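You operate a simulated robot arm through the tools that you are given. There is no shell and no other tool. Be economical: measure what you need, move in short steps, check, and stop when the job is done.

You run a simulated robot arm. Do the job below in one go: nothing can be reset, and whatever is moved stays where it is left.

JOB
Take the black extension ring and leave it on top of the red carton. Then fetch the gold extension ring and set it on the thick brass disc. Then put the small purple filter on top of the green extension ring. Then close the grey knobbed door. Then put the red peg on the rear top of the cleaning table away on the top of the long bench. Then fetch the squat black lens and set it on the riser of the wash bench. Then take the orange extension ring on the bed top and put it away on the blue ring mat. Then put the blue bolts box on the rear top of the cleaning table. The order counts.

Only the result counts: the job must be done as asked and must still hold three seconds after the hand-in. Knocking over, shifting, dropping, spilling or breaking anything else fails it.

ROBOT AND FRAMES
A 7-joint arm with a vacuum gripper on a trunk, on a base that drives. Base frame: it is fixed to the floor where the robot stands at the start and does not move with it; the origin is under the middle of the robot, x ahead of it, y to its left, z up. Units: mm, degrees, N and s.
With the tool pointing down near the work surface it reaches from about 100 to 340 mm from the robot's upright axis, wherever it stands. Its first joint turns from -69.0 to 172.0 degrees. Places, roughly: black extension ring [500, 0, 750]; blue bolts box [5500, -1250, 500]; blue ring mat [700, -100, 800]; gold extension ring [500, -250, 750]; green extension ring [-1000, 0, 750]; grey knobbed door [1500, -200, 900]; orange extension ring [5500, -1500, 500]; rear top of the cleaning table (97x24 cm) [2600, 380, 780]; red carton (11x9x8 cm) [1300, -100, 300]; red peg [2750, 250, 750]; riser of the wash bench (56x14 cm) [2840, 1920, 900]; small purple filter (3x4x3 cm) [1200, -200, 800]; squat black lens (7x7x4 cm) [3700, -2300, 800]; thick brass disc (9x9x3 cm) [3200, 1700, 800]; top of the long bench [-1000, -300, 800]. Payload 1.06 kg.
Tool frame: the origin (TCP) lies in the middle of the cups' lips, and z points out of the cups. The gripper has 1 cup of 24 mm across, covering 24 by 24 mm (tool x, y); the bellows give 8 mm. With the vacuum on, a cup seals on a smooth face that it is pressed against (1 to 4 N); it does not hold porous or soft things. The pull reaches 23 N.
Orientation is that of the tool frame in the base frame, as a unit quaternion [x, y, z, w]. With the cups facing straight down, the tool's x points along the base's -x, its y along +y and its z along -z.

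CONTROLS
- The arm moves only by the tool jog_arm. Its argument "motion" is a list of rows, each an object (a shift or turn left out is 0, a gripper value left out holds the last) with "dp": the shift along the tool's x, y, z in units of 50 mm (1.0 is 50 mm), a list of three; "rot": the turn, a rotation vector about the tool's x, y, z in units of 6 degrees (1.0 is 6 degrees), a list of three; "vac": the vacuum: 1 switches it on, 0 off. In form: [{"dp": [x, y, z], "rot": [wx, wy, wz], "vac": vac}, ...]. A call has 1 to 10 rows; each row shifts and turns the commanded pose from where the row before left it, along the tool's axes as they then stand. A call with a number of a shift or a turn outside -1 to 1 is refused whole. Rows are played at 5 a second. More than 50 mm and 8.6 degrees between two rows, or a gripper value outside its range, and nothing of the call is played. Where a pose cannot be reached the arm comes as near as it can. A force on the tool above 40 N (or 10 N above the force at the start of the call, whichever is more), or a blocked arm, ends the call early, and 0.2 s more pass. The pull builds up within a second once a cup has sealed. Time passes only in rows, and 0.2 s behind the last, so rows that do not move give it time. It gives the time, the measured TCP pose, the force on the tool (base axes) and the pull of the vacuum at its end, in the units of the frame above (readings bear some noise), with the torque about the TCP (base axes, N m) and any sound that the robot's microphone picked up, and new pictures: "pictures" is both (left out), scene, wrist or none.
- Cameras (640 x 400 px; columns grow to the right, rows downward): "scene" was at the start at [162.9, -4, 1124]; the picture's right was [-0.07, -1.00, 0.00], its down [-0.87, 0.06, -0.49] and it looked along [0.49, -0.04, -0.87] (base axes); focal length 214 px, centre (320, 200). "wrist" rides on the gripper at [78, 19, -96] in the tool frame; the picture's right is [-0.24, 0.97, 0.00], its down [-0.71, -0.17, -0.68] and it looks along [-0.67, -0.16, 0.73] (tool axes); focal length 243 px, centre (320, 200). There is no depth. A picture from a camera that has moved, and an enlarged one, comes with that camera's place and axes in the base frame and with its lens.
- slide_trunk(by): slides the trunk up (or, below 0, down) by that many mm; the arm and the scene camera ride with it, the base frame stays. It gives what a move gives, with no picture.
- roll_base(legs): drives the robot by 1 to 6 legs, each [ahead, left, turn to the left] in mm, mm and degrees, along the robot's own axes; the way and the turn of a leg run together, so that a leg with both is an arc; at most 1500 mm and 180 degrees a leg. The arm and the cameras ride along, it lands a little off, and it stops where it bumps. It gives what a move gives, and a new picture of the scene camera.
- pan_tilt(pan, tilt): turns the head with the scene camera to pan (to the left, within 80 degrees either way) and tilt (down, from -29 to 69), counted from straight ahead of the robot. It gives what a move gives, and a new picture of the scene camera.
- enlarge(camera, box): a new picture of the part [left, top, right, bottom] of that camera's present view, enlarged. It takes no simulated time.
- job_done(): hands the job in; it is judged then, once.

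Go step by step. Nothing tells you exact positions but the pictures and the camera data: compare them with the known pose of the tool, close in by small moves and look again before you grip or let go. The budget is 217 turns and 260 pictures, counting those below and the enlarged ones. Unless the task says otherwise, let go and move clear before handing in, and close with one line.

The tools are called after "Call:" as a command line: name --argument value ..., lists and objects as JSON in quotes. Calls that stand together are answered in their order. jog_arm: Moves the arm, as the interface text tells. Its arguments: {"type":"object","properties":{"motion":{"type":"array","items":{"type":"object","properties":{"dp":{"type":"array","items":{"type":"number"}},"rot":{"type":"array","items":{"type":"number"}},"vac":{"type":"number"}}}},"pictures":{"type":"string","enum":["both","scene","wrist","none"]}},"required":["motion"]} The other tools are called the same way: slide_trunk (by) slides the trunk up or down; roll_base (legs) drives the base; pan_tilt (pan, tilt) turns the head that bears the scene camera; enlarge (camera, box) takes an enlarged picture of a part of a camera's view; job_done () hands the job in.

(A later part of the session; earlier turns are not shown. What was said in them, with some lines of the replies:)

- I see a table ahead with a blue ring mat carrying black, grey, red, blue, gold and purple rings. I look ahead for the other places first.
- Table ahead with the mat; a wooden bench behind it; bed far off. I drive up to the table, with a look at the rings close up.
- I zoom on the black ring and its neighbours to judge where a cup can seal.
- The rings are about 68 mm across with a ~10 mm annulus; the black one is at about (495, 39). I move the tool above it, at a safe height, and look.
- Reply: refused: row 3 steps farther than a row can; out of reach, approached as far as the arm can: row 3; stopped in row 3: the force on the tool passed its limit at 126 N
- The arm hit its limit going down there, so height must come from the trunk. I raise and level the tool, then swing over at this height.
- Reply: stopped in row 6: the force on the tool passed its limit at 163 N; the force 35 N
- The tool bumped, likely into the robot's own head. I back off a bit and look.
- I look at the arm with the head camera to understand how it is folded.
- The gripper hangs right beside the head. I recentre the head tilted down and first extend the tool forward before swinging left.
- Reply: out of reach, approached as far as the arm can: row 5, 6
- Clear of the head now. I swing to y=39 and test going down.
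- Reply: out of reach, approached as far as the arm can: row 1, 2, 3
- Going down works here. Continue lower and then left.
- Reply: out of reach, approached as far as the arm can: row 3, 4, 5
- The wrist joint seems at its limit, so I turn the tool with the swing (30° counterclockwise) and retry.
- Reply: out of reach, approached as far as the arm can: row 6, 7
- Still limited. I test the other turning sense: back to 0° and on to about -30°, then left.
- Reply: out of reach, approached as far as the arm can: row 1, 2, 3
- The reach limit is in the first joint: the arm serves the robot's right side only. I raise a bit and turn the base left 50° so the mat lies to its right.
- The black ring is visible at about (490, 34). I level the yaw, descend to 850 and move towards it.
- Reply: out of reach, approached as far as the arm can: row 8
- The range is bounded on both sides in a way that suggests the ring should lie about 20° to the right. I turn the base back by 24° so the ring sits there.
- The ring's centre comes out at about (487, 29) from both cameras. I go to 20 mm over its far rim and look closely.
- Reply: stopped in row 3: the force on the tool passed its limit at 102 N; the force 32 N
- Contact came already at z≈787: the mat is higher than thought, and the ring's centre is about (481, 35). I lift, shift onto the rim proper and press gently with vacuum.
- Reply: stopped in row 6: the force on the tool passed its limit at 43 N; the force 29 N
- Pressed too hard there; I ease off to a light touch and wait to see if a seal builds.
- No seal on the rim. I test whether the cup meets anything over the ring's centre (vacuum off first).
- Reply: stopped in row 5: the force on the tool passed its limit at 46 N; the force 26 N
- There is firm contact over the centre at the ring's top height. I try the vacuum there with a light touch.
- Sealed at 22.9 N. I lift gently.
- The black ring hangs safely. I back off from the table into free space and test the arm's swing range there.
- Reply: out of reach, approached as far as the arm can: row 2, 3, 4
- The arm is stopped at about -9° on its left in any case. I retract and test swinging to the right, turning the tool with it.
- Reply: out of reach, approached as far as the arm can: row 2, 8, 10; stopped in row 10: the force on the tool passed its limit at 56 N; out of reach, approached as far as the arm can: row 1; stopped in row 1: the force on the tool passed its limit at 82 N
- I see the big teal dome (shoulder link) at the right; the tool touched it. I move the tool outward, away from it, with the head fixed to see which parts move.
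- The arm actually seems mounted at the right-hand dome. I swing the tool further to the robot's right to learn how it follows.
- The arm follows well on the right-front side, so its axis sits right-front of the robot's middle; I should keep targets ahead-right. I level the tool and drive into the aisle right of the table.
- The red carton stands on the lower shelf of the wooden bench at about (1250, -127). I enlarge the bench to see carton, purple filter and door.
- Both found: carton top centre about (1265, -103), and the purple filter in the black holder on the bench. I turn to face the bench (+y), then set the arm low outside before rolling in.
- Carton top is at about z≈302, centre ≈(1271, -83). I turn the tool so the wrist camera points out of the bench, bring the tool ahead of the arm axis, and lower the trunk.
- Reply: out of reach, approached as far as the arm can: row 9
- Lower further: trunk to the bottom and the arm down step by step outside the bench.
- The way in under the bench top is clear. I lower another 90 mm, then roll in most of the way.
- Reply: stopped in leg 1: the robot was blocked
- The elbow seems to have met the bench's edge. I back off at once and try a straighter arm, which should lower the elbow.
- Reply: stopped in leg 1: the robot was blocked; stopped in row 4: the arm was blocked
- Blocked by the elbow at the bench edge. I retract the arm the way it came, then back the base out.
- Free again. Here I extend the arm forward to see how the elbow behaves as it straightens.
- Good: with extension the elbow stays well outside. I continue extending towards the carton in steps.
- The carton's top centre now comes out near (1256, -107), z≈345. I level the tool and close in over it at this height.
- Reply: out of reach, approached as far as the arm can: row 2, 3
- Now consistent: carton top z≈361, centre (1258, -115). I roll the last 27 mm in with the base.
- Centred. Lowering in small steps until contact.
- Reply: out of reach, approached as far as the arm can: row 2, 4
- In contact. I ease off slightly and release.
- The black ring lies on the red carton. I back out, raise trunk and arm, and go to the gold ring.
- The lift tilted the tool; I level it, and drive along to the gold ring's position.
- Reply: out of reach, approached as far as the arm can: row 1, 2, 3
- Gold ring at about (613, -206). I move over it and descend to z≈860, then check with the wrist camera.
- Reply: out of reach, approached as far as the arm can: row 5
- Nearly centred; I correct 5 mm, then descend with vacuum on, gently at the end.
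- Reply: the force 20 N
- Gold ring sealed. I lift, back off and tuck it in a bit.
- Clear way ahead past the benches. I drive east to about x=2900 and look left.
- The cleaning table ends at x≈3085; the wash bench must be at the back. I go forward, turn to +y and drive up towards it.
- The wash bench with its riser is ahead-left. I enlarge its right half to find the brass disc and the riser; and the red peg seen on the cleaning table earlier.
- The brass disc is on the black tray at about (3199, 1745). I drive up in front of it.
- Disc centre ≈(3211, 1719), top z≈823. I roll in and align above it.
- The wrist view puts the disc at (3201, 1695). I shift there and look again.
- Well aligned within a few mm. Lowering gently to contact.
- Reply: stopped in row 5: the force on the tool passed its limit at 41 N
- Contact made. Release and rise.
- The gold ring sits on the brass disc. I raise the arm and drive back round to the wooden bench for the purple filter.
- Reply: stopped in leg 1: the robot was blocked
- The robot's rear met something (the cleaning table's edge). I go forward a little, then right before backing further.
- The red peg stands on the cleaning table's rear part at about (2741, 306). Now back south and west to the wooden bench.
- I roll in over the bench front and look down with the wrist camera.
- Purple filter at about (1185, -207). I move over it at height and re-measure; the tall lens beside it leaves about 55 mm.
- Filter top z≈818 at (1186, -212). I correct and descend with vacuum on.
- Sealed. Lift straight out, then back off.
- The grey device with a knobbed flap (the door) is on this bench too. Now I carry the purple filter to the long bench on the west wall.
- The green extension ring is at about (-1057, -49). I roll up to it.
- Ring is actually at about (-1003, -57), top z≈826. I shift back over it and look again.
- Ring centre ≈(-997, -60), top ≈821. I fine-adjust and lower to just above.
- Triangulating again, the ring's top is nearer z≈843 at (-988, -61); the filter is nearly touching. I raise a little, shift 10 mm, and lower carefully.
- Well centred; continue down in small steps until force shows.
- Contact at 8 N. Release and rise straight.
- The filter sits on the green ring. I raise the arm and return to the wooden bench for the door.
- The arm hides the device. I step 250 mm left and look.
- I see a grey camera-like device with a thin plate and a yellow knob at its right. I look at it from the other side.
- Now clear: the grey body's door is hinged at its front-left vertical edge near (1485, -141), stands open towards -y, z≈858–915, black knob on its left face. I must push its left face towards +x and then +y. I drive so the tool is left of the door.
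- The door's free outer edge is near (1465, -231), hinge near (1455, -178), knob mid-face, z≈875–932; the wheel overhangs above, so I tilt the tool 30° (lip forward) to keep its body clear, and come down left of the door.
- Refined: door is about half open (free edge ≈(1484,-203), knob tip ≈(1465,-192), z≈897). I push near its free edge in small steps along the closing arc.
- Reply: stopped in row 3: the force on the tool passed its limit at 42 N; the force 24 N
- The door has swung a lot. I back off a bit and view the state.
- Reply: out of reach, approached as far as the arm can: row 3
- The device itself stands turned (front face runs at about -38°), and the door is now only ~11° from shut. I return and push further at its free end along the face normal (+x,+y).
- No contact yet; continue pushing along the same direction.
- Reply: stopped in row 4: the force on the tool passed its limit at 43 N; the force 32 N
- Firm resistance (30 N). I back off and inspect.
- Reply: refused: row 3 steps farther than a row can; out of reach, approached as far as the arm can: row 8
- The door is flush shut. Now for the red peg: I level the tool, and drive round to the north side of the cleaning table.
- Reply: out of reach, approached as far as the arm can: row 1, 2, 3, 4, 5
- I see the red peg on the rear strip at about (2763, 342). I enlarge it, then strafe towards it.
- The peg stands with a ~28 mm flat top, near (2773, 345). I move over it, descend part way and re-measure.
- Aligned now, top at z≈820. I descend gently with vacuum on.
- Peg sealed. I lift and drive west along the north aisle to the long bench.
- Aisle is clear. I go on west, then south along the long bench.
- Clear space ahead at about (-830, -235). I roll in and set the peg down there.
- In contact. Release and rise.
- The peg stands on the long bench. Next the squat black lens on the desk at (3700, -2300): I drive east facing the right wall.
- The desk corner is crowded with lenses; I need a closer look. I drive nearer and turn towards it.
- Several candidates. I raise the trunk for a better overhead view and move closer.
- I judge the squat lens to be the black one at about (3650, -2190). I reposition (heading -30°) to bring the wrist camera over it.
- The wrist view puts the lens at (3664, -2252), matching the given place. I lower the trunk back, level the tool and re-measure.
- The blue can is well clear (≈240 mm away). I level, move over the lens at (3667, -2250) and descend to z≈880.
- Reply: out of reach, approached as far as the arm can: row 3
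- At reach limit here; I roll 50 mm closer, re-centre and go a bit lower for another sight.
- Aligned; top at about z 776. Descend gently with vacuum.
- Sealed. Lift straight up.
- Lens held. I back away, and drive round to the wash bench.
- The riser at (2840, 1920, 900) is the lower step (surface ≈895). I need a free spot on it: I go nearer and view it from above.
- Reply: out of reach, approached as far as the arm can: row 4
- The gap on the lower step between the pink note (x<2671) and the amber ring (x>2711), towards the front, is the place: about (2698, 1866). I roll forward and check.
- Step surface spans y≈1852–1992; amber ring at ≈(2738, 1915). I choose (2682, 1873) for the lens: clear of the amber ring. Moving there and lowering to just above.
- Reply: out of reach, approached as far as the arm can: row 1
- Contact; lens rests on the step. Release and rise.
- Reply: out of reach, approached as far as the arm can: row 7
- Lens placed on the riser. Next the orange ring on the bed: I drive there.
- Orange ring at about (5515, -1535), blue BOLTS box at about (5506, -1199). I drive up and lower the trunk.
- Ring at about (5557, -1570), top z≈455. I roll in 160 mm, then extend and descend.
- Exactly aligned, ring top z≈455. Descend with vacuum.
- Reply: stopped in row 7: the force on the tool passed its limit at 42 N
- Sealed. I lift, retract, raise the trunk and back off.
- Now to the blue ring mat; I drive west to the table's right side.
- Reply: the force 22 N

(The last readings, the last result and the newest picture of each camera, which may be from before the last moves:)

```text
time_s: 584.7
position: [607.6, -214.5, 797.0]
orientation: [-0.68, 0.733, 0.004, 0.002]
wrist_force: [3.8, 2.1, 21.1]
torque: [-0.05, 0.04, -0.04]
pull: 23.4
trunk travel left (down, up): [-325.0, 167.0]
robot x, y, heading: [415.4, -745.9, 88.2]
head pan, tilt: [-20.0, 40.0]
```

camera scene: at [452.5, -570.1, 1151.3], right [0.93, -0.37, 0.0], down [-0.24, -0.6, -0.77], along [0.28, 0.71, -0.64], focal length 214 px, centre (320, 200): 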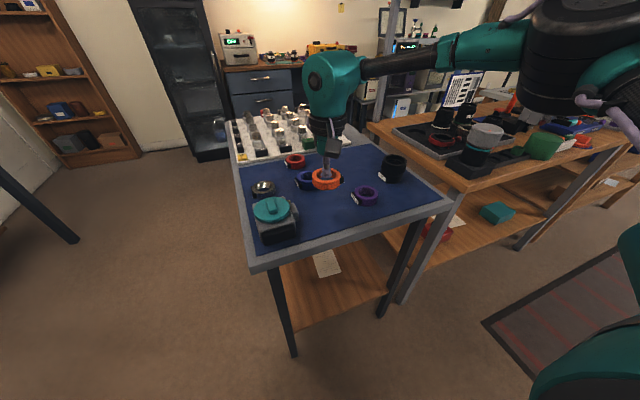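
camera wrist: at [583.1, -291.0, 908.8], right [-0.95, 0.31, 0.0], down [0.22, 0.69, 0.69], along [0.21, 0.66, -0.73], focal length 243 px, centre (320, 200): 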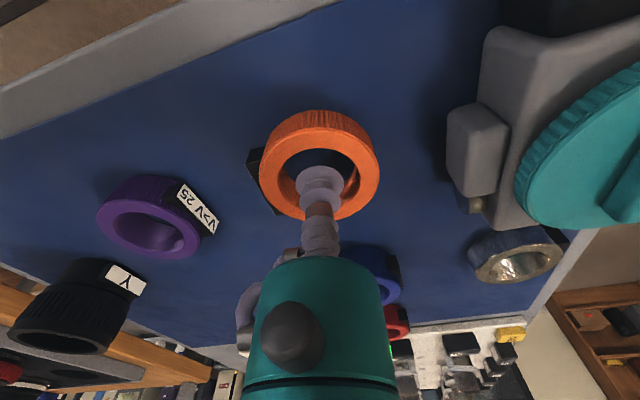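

Contact. Release and rise.

Call:
jog_arm --motion '[{"dp": [0, 0, -0.05]}, {"vac": 0}, {}, {}, {"dp": [0, 0, -0.2]}, {"dp": [0, 0, -0.9]}, {"dp": [0, 0, -0.9]}, {"dp": [0, 0, -0.9]}, {"dp": [0, 0, -0.6]}]' --pictures "wrist"

```text
time_s: 586.7
position: [608.5, -215.1, 972.5]
orientation: [-0.68, 0.733, 0.001, 0.001]
wrist_force: [0.9, 0.9, -0.7]
torque: [-0.01, 0.01, -0.02]
pull: 0.0
trunk travel left (down, up): [-325.0, 167.0]
robot x, y, heading: [418.0, -747.3, 88.2]
head pan, tilt: [-20.0, 40.0]
camera wrist: at [584.0, -292.5, 1068.0], right [-0.95, 0.3, 0.0], down [0.22, 0.69, 0.69], along [0.21, 0.65, -0.73], focal length 243 px, centre (320, 200)
```

wrist: 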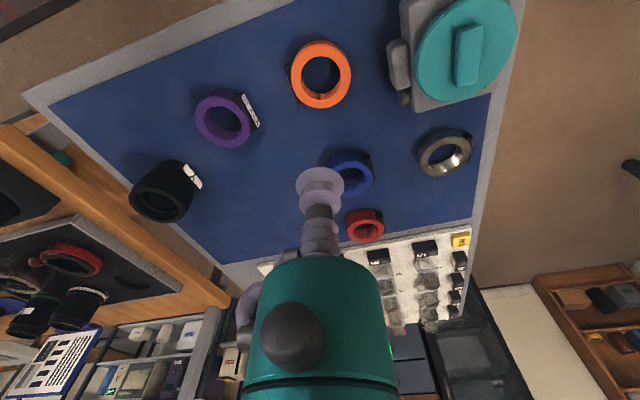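

The orange ring is on the mat. Last: the blue bolts box. I drive back to the bed.

Call:
roll_base --legs '[[-230, 0, 1.8], [0, -1500, 0], [0, -1500, 0], [0, -1230, 0], [0, 0, -90]]'

Call:
pan_tilt --pan -10 --tilt 30

```text
time_s: 628.6
position: [5162.8, -1158.3, 972.1]
orientation: [0.022, 1.0, 0.0, 0.001]
wrist_force: [-0.3, -0.2, -0.4]
torque: [-0.02, 0.01, -0.01]
pull: 0.0
trunk travel left (down, up): [-325.0, 167.0]
robot x, y, heading: [4626.5, -983.0, -0.2]
head pan, tilt: [-20.0, 40.0]
camera scene: at [4804.3, -1012.0, 1151.3], right [-0.34, -0.94, 0.0], down [-0.6, 0.22, -0.77], along [0.72, -0.26, -0.64], focal length 214 px, centre (320, 200)
```

scene: 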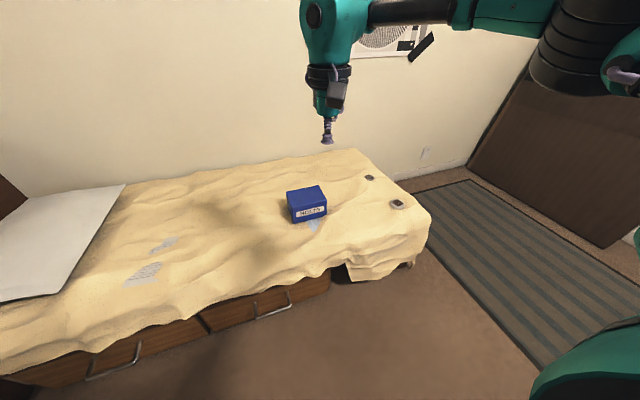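

```text
time_s: 629.3
position: [5162.9, -1159.3, 973.0]
orientation: [0.021, 1.0, 0.0, 0.001]
wrist_force: [0.6, 0.4, -0.5]
torque: [-0.01, 0.0, 0.04]
pull: 0.0
trunk travel left (down, up): [-325.0, 167.0]
robot x, y, heading: [4626.3, -985.5, -0.1]
head pan, tilt: [-10.0, 30.0]
camera scene: at [4813.5, -998.7, 1166.6], right [-0.18, -0.98, 0.0], down [-0.49, 0.09, -0.87], along [0.85, -0.15, -0.5], focal length 214 px, centre (320, 200)
```

scene: 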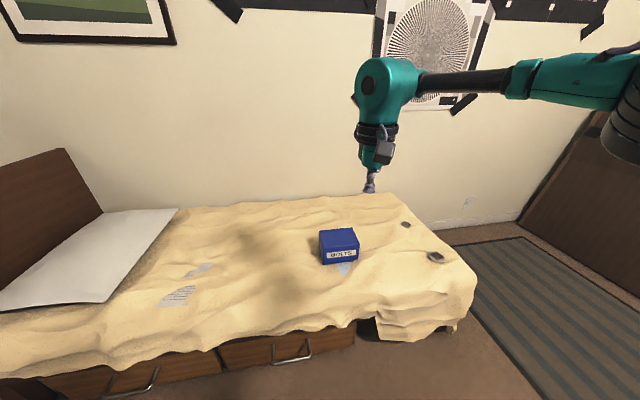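

Call:
roll_base --legs '[[290, -49, 0]]'

Call:
slide_trunk --by -250

Call:
jog_arm --motion '[{}]' --pictures "both"

```text
time_s: 631.3
position: [5455.8, -1208.6, 972.0]
orientation: [0.021, 1.0, 0.001, 0.002]
wrist_force: [0.3, 0.3, -0.2]
torque: [-0.01, 0.02, -0.02]
pull: 0.0
trunk travel left (down, up): [-325.0, 167.0]
robot x, y, heading: [4919.1, -1033.4, 0.3]
head pan, tilt: [-10.0, 30.0]
camera scene: at [5105.2, -1048.2, 1166.6], right [-0.17, -0.98, 0.0], down [-0.49, 0.09, -0.87], along [0.85, -0.15, -0.5], focal length 214 px, centre (320, 200)
```

scene: 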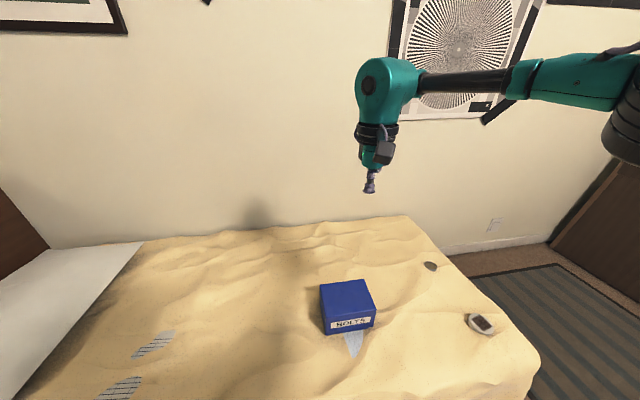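

```text
time_s: 633.9
position: [5454.5, -1209.0, 722.9]
orientation: [0.021, 1.0, 0.001, 0.003]
wrist_force: [0.0, 0.6, -0.3]
torque: [0.01, 0.03, -0.02]
pull: 0.1
trunk travel left (down, up): [-75.0, 417.0]
robot x, y, heading: [4919.6, -1032.4, -0.1]
head pan, tilt: [-10.0, 30.0]
```

```text
time_s: 634.3
position: [5454.7, -1209.5, 721.4]
orientation: [0.021, 1.0, 0.0, 0.002]
wrist_force: [0.4, 0.2, -0.3]
torque: [0.0, -0.03, 0.0]
pull: 0.1
trunk travel left (down, up): [-75.0, 417.0]
robot x, y, heading: [4915.4, -1032.4, 0.2]
head pan, tilt: [-10.0, 30.0]
camera scene: at [5180.6, -1048.2, 900.5], right [-0.17, -0.98, 0.0], down [-0.49, 0.09, -0.87], along [0.85, -0.15, -0.5], focal length 214 px, centre (320, 200)
camera wrist: at [5376.9, -1185.9, 817.6], right [0.28, 0.96, 0.0], down [0.7, -0.2, 0.69], along [0.66, -0.19, -0.73], focal length 243 px, centre (320, 200)
```

scene: 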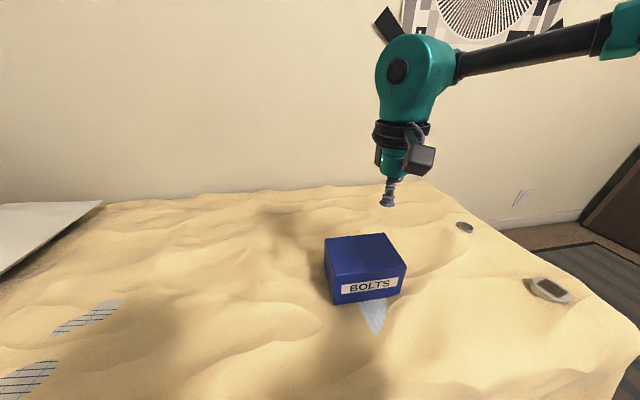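
wrist: 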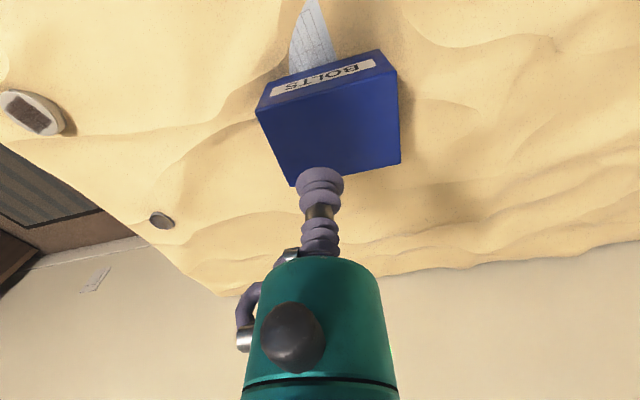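

Box top centre ≈(5529, -1210, 545), about 158×117 mm. I roll 35 mm, extend and descend.

Call:
roll_base --legs '[[35, 0, 0]]'

Call:
jog_arm --motion '[{"dp": [-0.8, 0, 0.4]}, {"dp": [0, 0, 0.9]}, {"dp": [0, 0, 0.9]}]' --pictures "wrist"

```text
time_s: 635.2
position: [5491.0, -1208.6, 722.2]
orientation: [0.021, 1.0, 0.001, 0.001]
wrist_force: [0.1, 0.1, 0.3]
torque: [0.0, 0.0, -0.01]
pull: 0.1
trunk travel left (down, up): [-75.0, 417.0]
robot x, y, heading: [4958.1, -1031.3, -0.2]
head pan, tilt: [-10.0, 30.0]
camera scene: at [5215.6, -1048.2, 900.5], right [-0.17, -0.98, 0.0], down [-0.49, 0.09, -0.87], along [0.85, -0.15, -0.5], focal length 214 px, centre (320, 200)
```

scene: 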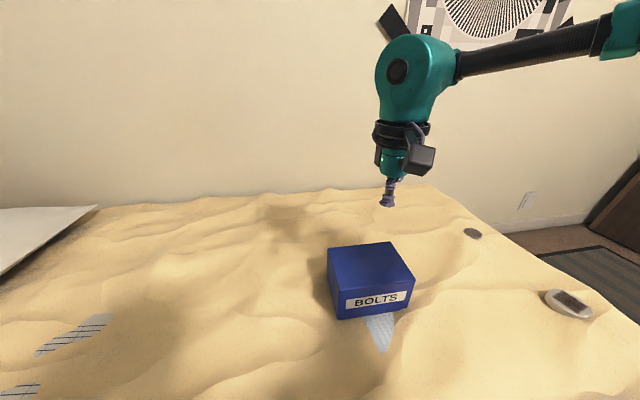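

```text
time_s: 636.0
position: [5530.0, -1211.0, 613.1]
orientation: [0.021, 1.0, 0.001, 0.002]
wrist_force: [-0.2, 0.0, 0.3]
torque: [-0.02, -0.01, -0.01]
pull: 0.0
trunk travel left (down, up): [-75.0, 417.0]
robot x, y, heading: [4955.5, -1035.8, 0.0]
head pan, tilt: [-10.0, 30.0]
camera wrist: at [5451.2, -1188.2, 708.1], right [0.28, 0.96, 0.0], down [0.7, -0.2, 0.69], along [0.66, -0.19, -0.73], focal length 243 px, centre (320, 200)
```

wrist: 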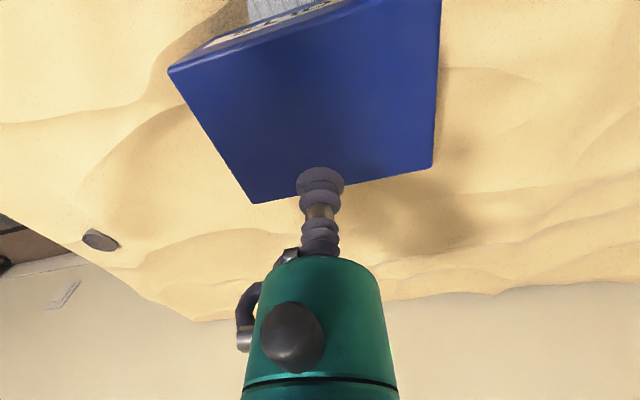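

Aligned on the box centre. Descend with vacuum.

Call:
jog_arm --motion '[{"dp": [0, 0, 0.9], "vac": 1}, {"dp": [0, 0, 0.2]}, {"dp": [0, 0, 0.08]}, {"dp": [0, 0, 0.06]}, {"dp": [0, 0, 0.04]}, {}, {}]' --pictures "none"

```text
time_s: 637.6
position: [5530.1, -1210.3, 549.8]
orientation: [0.02, 1.0, 0.0, 0.003]
wrist_force: [5.7, -5.6, 13.6]
torque: [-0.03, 0.08, 0.13]
pull: 22.9
trunk travel left (down, up): [-75.0, 417.0]
robot x, y, heading: [4955.9, -1034.7, -0.2]
head pan, tilt: [-10.0, 30.0]
```

Sealed. I lift slowly and watch.

Call:
jog_arm --motion '[{"dp": [0, 0, -0.2]}, {"dp": [0, 0, -0.4]}, {"dp": [0, 0, -0.5]}, {"dp": [0, 0, -0.5]}, {"dp": [0, 0, -0.5]}, {"dp": [0, 0, -0.5]}, {"dp": [0.4, 0, -0.4]}, {"dp": [0.4, 0, -0.3]}, {}]' --pictures "scene"

```text
time_s: 639.6
position: [5489.6, -1209.2, 713.0]
orientation: [0.021, 1.0, 0.002, 0.002]
wrist_force: [-1.7, -0.4, -3.7]
torque: [0.0, -0.03, 0.0]
pull: 22.6
trunk travel left (down, up): [-75.0, 417.0]
robot x, y, heading: [4952.2, -1031.1, 0.0]
head pan, tilt: [-10.0, 30.0]
camera scene: at [5215.8, -1048.3, 900.4], right [-0.17, -0.98, 0.0], down [-0.49, 0.09, -0.87], along [0.85, -0.15, -0.5], focal length 214 px, centre (320, 200)
```

scene: 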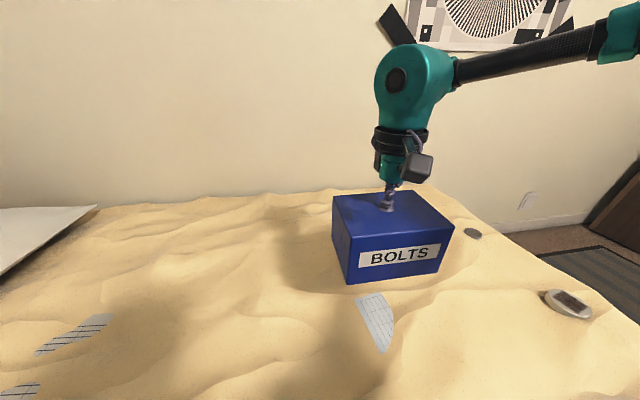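

Box held. I back off, raise the trunk, and drive to the north side of the cleaning table.

Call:
roll_base --legs '[[-330, 0, 0]]'

Call:
slide_trunk --by 250

Call:
roll_base --legs '[[0, 1500, 0], [0, 450, 0], [0, 0, -90], [0, -1000, 0]]'

Call:
pan_tilt --pan -30 --tilt 30

```text
time_s: 641.8
position: [5159.6, -1207.7, 712.3]
orientation: [0.021, 1.0, 0.0, 0.002]
wrist_force: [-0.8, 0.0, -3.9]
torque: [0.0, -0.02, -0.01]
pull: 23.2
trunk travel left (down, up): [-75.0, 417.0]
robot x, y, heading: [4621.2, -1036.8, -0.0]
head pan, tilt: [-10.0, 30.0]
camera scene: at [4885.6, -1047.8, 900.4], right [-0.17, -0.98, 0.0], down [-0.49, 0.09, -0.87], along [0.85, -0.15, -0.5], focal length 214 px, centre (320, 200)
```

scene: 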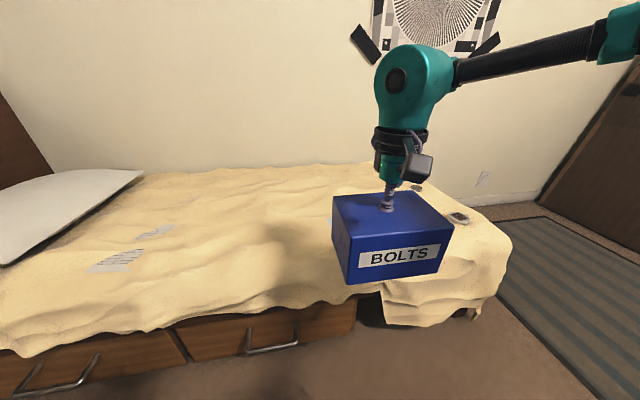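

```text
time_s: 644.3
position: [5159.8, -1208.8, 962.4]
orientation: [0.021, 1.0, 0.0, 0.002]
wrist_force: [-0.6, -0.6, -3.7]
torque: [0.02, -0.02, -0.02]
pull: 22.8
trunk travel left (down, up): [-325.0, 167.0]
robot x, y, heading: [4623.2, -1031.4, 0.1]
head pan, tilt: [-10.0, 30.0]
```

```text
time_s: 674.3
position: [3457.3, 381.9, 963.2]
orientation: [0.721, 0.693, 0.0, 0.001]
wrist_force: [0.1, 0.4, -4.0]
torque: [0.02, -0.02, -0.01]
pull: 22.8
trunk travel left (down, up): [-325.0, 167.0]
robot x, y, heading: [3634.7, 914.3, -89.8]
head pan, tilt: [-10.0, 30.0]
camera scene: at [3617.3, 733.1, 1166.6], right [-0.98, 0.17, 0.0], down [0.09, 0.49, -0.87], along [-0.15, -0.85, -0.5], focal length 214 px, centre (320, 200)
```

scene: 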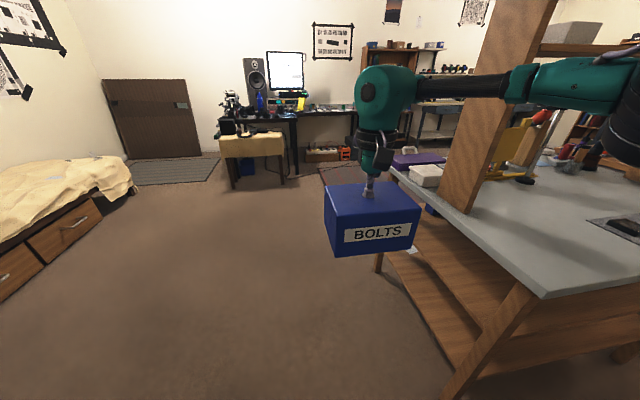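

```text
time_s: 675.1
position: [3457.7, 381.7, 963.0]
orientation: [0.721, 0.693, -0.001, 0.002]
wrist_force: [0.3, 0.4, -3.4]
torque: [0.0, 0.01, 0.01]
pull: 22.9
trunk travel left (down, up): [-325.0, 167.0]
robot x, y, heading: [3633.3, 917.8, -90.2]
head pan, tilt: [-30.0, 30.0]
camera scene: at [3587.9, 743.8, 1166.6], right [-0.87, 0.5, 0.0], down [0.25, 0.43, -0.87], along [-0.43, -0.75, -0.5], focal length 214 px, centre (320, 200)
```

scene: 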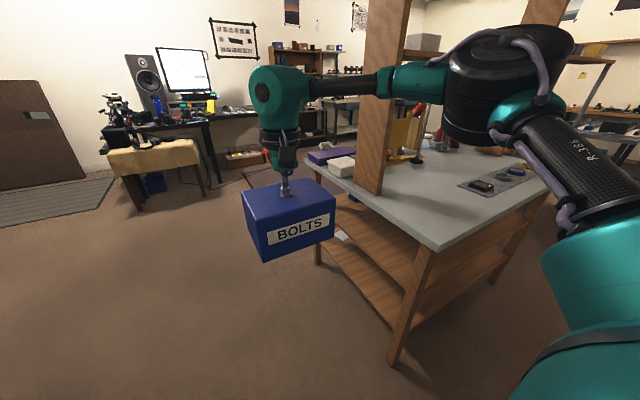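

Call:
roll_base --legs '[[0, -540, 0]]'

Call:
jog_arm --motion '[{"dp": [0, 0, 0.5]}]' --pictures "both"

```text
time_s: 680.4
position: [2915.1, 381.4, 962.8]
orientation: [0.723, 0.691, -0.001, 0.002]
wrist_force: [-0.1, -0.4, -4.0]
torque: [-0.02, -0.03, 0.02]
pull: 23.1
trunk travel left (down, up): [-325.0, 167.0]
robot x, y, heading: [3091.6, 918.0, -90.1]
head pan, tilt: [-30.0, 30.0]
camera scene: at [3045.4, 744.2, 1166.6], right [-0.87, 0.5, 0.0], down [0.25, 0.43, -0.87], along [-0.43, -0.75, -0.5], focal length 214 px, centre (320, 200)
```

scene: 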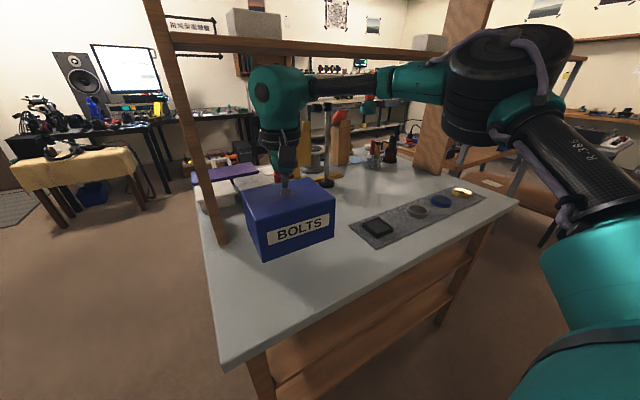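

```text
time_s: 680.8
position: [2914.2, 381.1, 937.3]
orientation: [0.722, 0.691, 0.0, 0.001]
wrist_force: [0.2, -0.1, -3.9]
torque: [-0.02, 0.0, 0.02]
pull: 22.5
trunk travel left (down, up): [-325.0, 167.0]
robot x, y, heading: [3088.7, 915.5, -89.8]
head pan, tilt: [-30.0, 30.0]
camera scene: at [3045.4, 744.1, 1166.6], right [-0.87, 0.5, 0.0], down [0.25, 0.43, -0.87], along [-0.43, -0.75, -0.5], focal length 214 px, centre (320, 200)
camera wrist: at [2935.9, 459.6, 1033.5], right [0.96, -0.28, 0.0], down [-0.2, -0.7, 0.69], along [-0.19, -0.66, -0.73], focal length 243 px, centre (320, 200)
```

scene: 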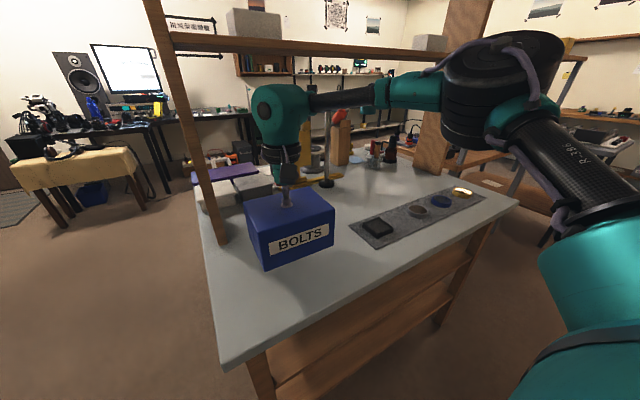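
wrist: 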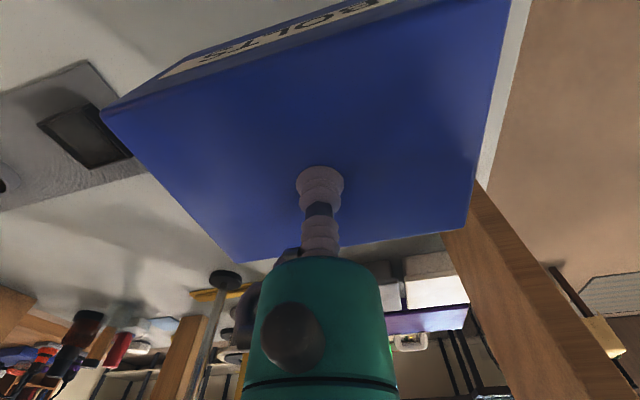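

Box footprint x≈2835–2993, y≈322–440: free rear strip. Lowering.

Call:
jog_arm --motion '[{"dp": [0, 0, 0.5]}, {"dp": [0, 0, 0.3]}, {"dp": [0, 0, 0.1]}, {"dp": [0, 0, 0.1]}, {"dp": [0, 0, 0.1]}, {"dp": [0, 0, 0.1]}]' --pictures "scene"

```text
time_s: 682.2
position: [2914.6, 382.0, 881.0]
orientation: [0.722, 0.692, -0.002, 0.004]
wrist_force: [-3.5, -4.0, 15.1]
torque: [0.12, 0.04, 0.17]
pull: 22.2
trunk travel left (down, up): [-325.0, 167.0]
robot x, y, heading: [3091.4, 916.0, -90.1]
head pan, tilt: [-30.0, 30.0]
camera scene: at [3045.4, 745.0, 1167.0], right [-0.87, 0.5, 0.0], down [0.25, 0.43, -0.87], along [-0.43, -0.75, -0.5], focal length 214 px, centre (320, 200)
```

scene: 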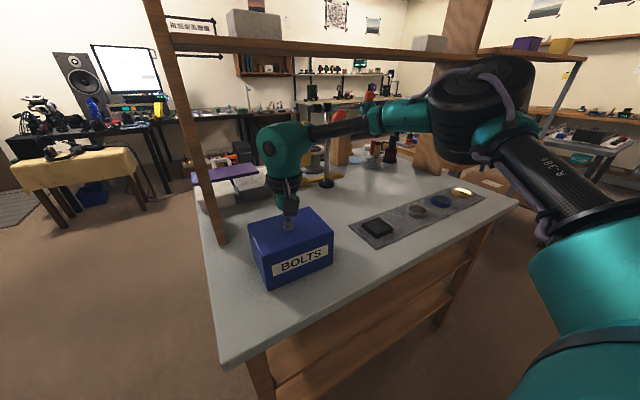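

In contact with the table. Release and rise.

Call:
jog_arm --motion '[{"dp": [0, 0, -0.05]}, {"vac": 0}, {}, {}, {"dp": [0, 0, -0.2]}, {"dp": [0, 0, -0.8]}, {"dp": [0, 0, -0.8]}]' --pictures "both"

```text
time_s: 683.8
position: [2914.0, 382.7, 971.7]
orientation: [0.723, 0.691, -0.002, 0.002]
wrist_force: [-0.3, 0.5, -0.5]
torque: [-0.01, 0.0, 0.0]
pull: 0.0
trunk travel left (down, up): [-325.0, 167.0]
robot x, y, heading: [3088.6, 919.7, -89.9]
head pan, tilt: [-30.0, 30.0]
camera scene: at [3045.6, 744.6, 1166.7], right [-0.87, 0.5, 0.0], down [0.25, 0.43, -0.87], along [-0.43, -0.75, -0.5], focal length 214 px, centre (320, 200)
camera wrist: at [2936.4, 460.0, 1066.6], right [0.96, -0.28, 0.0], down [-0.2, -0.7, 0.69], along [-0.19, -0.66, -0.73], focal length 243 px, centre (320, 200)
```

scene: 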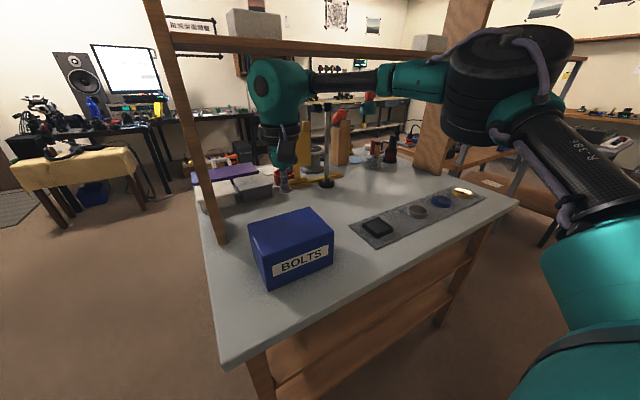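
wrist: 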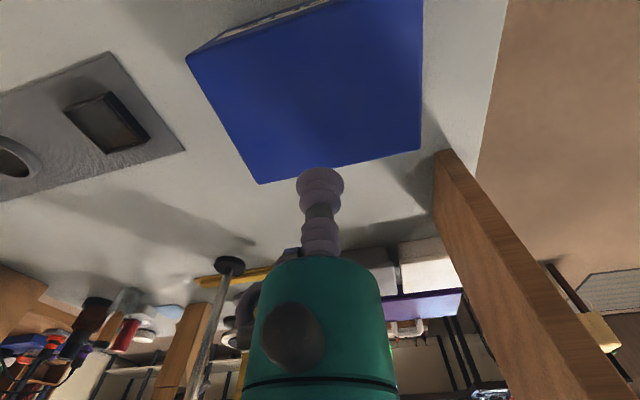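

The box stands on the rear top. I back clear and hand in.

Call:
roll_base --legs '[[-100, 0, 0]]'

Call:
job_done

```text
time_s: 684.9
position: [2915.5, 480.1, 971.7]
orientation: [0.721, 0.693, -0.002, 0.001]
wrist_force: [0.1, -0.7, -0.5]
torque: [-0.02, 0.0, 0.02]
pull: 0.0
trunk travel left (down, up): [-325.0, 167.0]
robot x, y, heading: [3090.6, 1014.1, -90.2]
head pan, tilt: [-30.0, 30.0]
camera scene: at [3045.8, 844.1, 1166.8], right [-0.87, 0.5, 0.0], down [0.25, 0.43, -0.87], along [-0.43, -0.75, -0.5], focal length 214 px, centre (320, 200)
```

scene: 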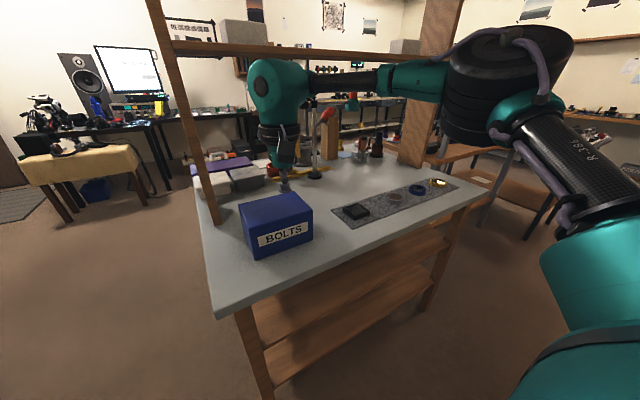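

```text
The job is handed in.
```

All eight steps were done in the order given and the job is handed in. I'm least sure of two: the squat black lens, picked by its position among similar lenses, overlaps the pink note at the riser's front edge; the robot's elbow and rear also bumped the wooden bench and, most likely, the cleaning table, with nothing seen to shift.
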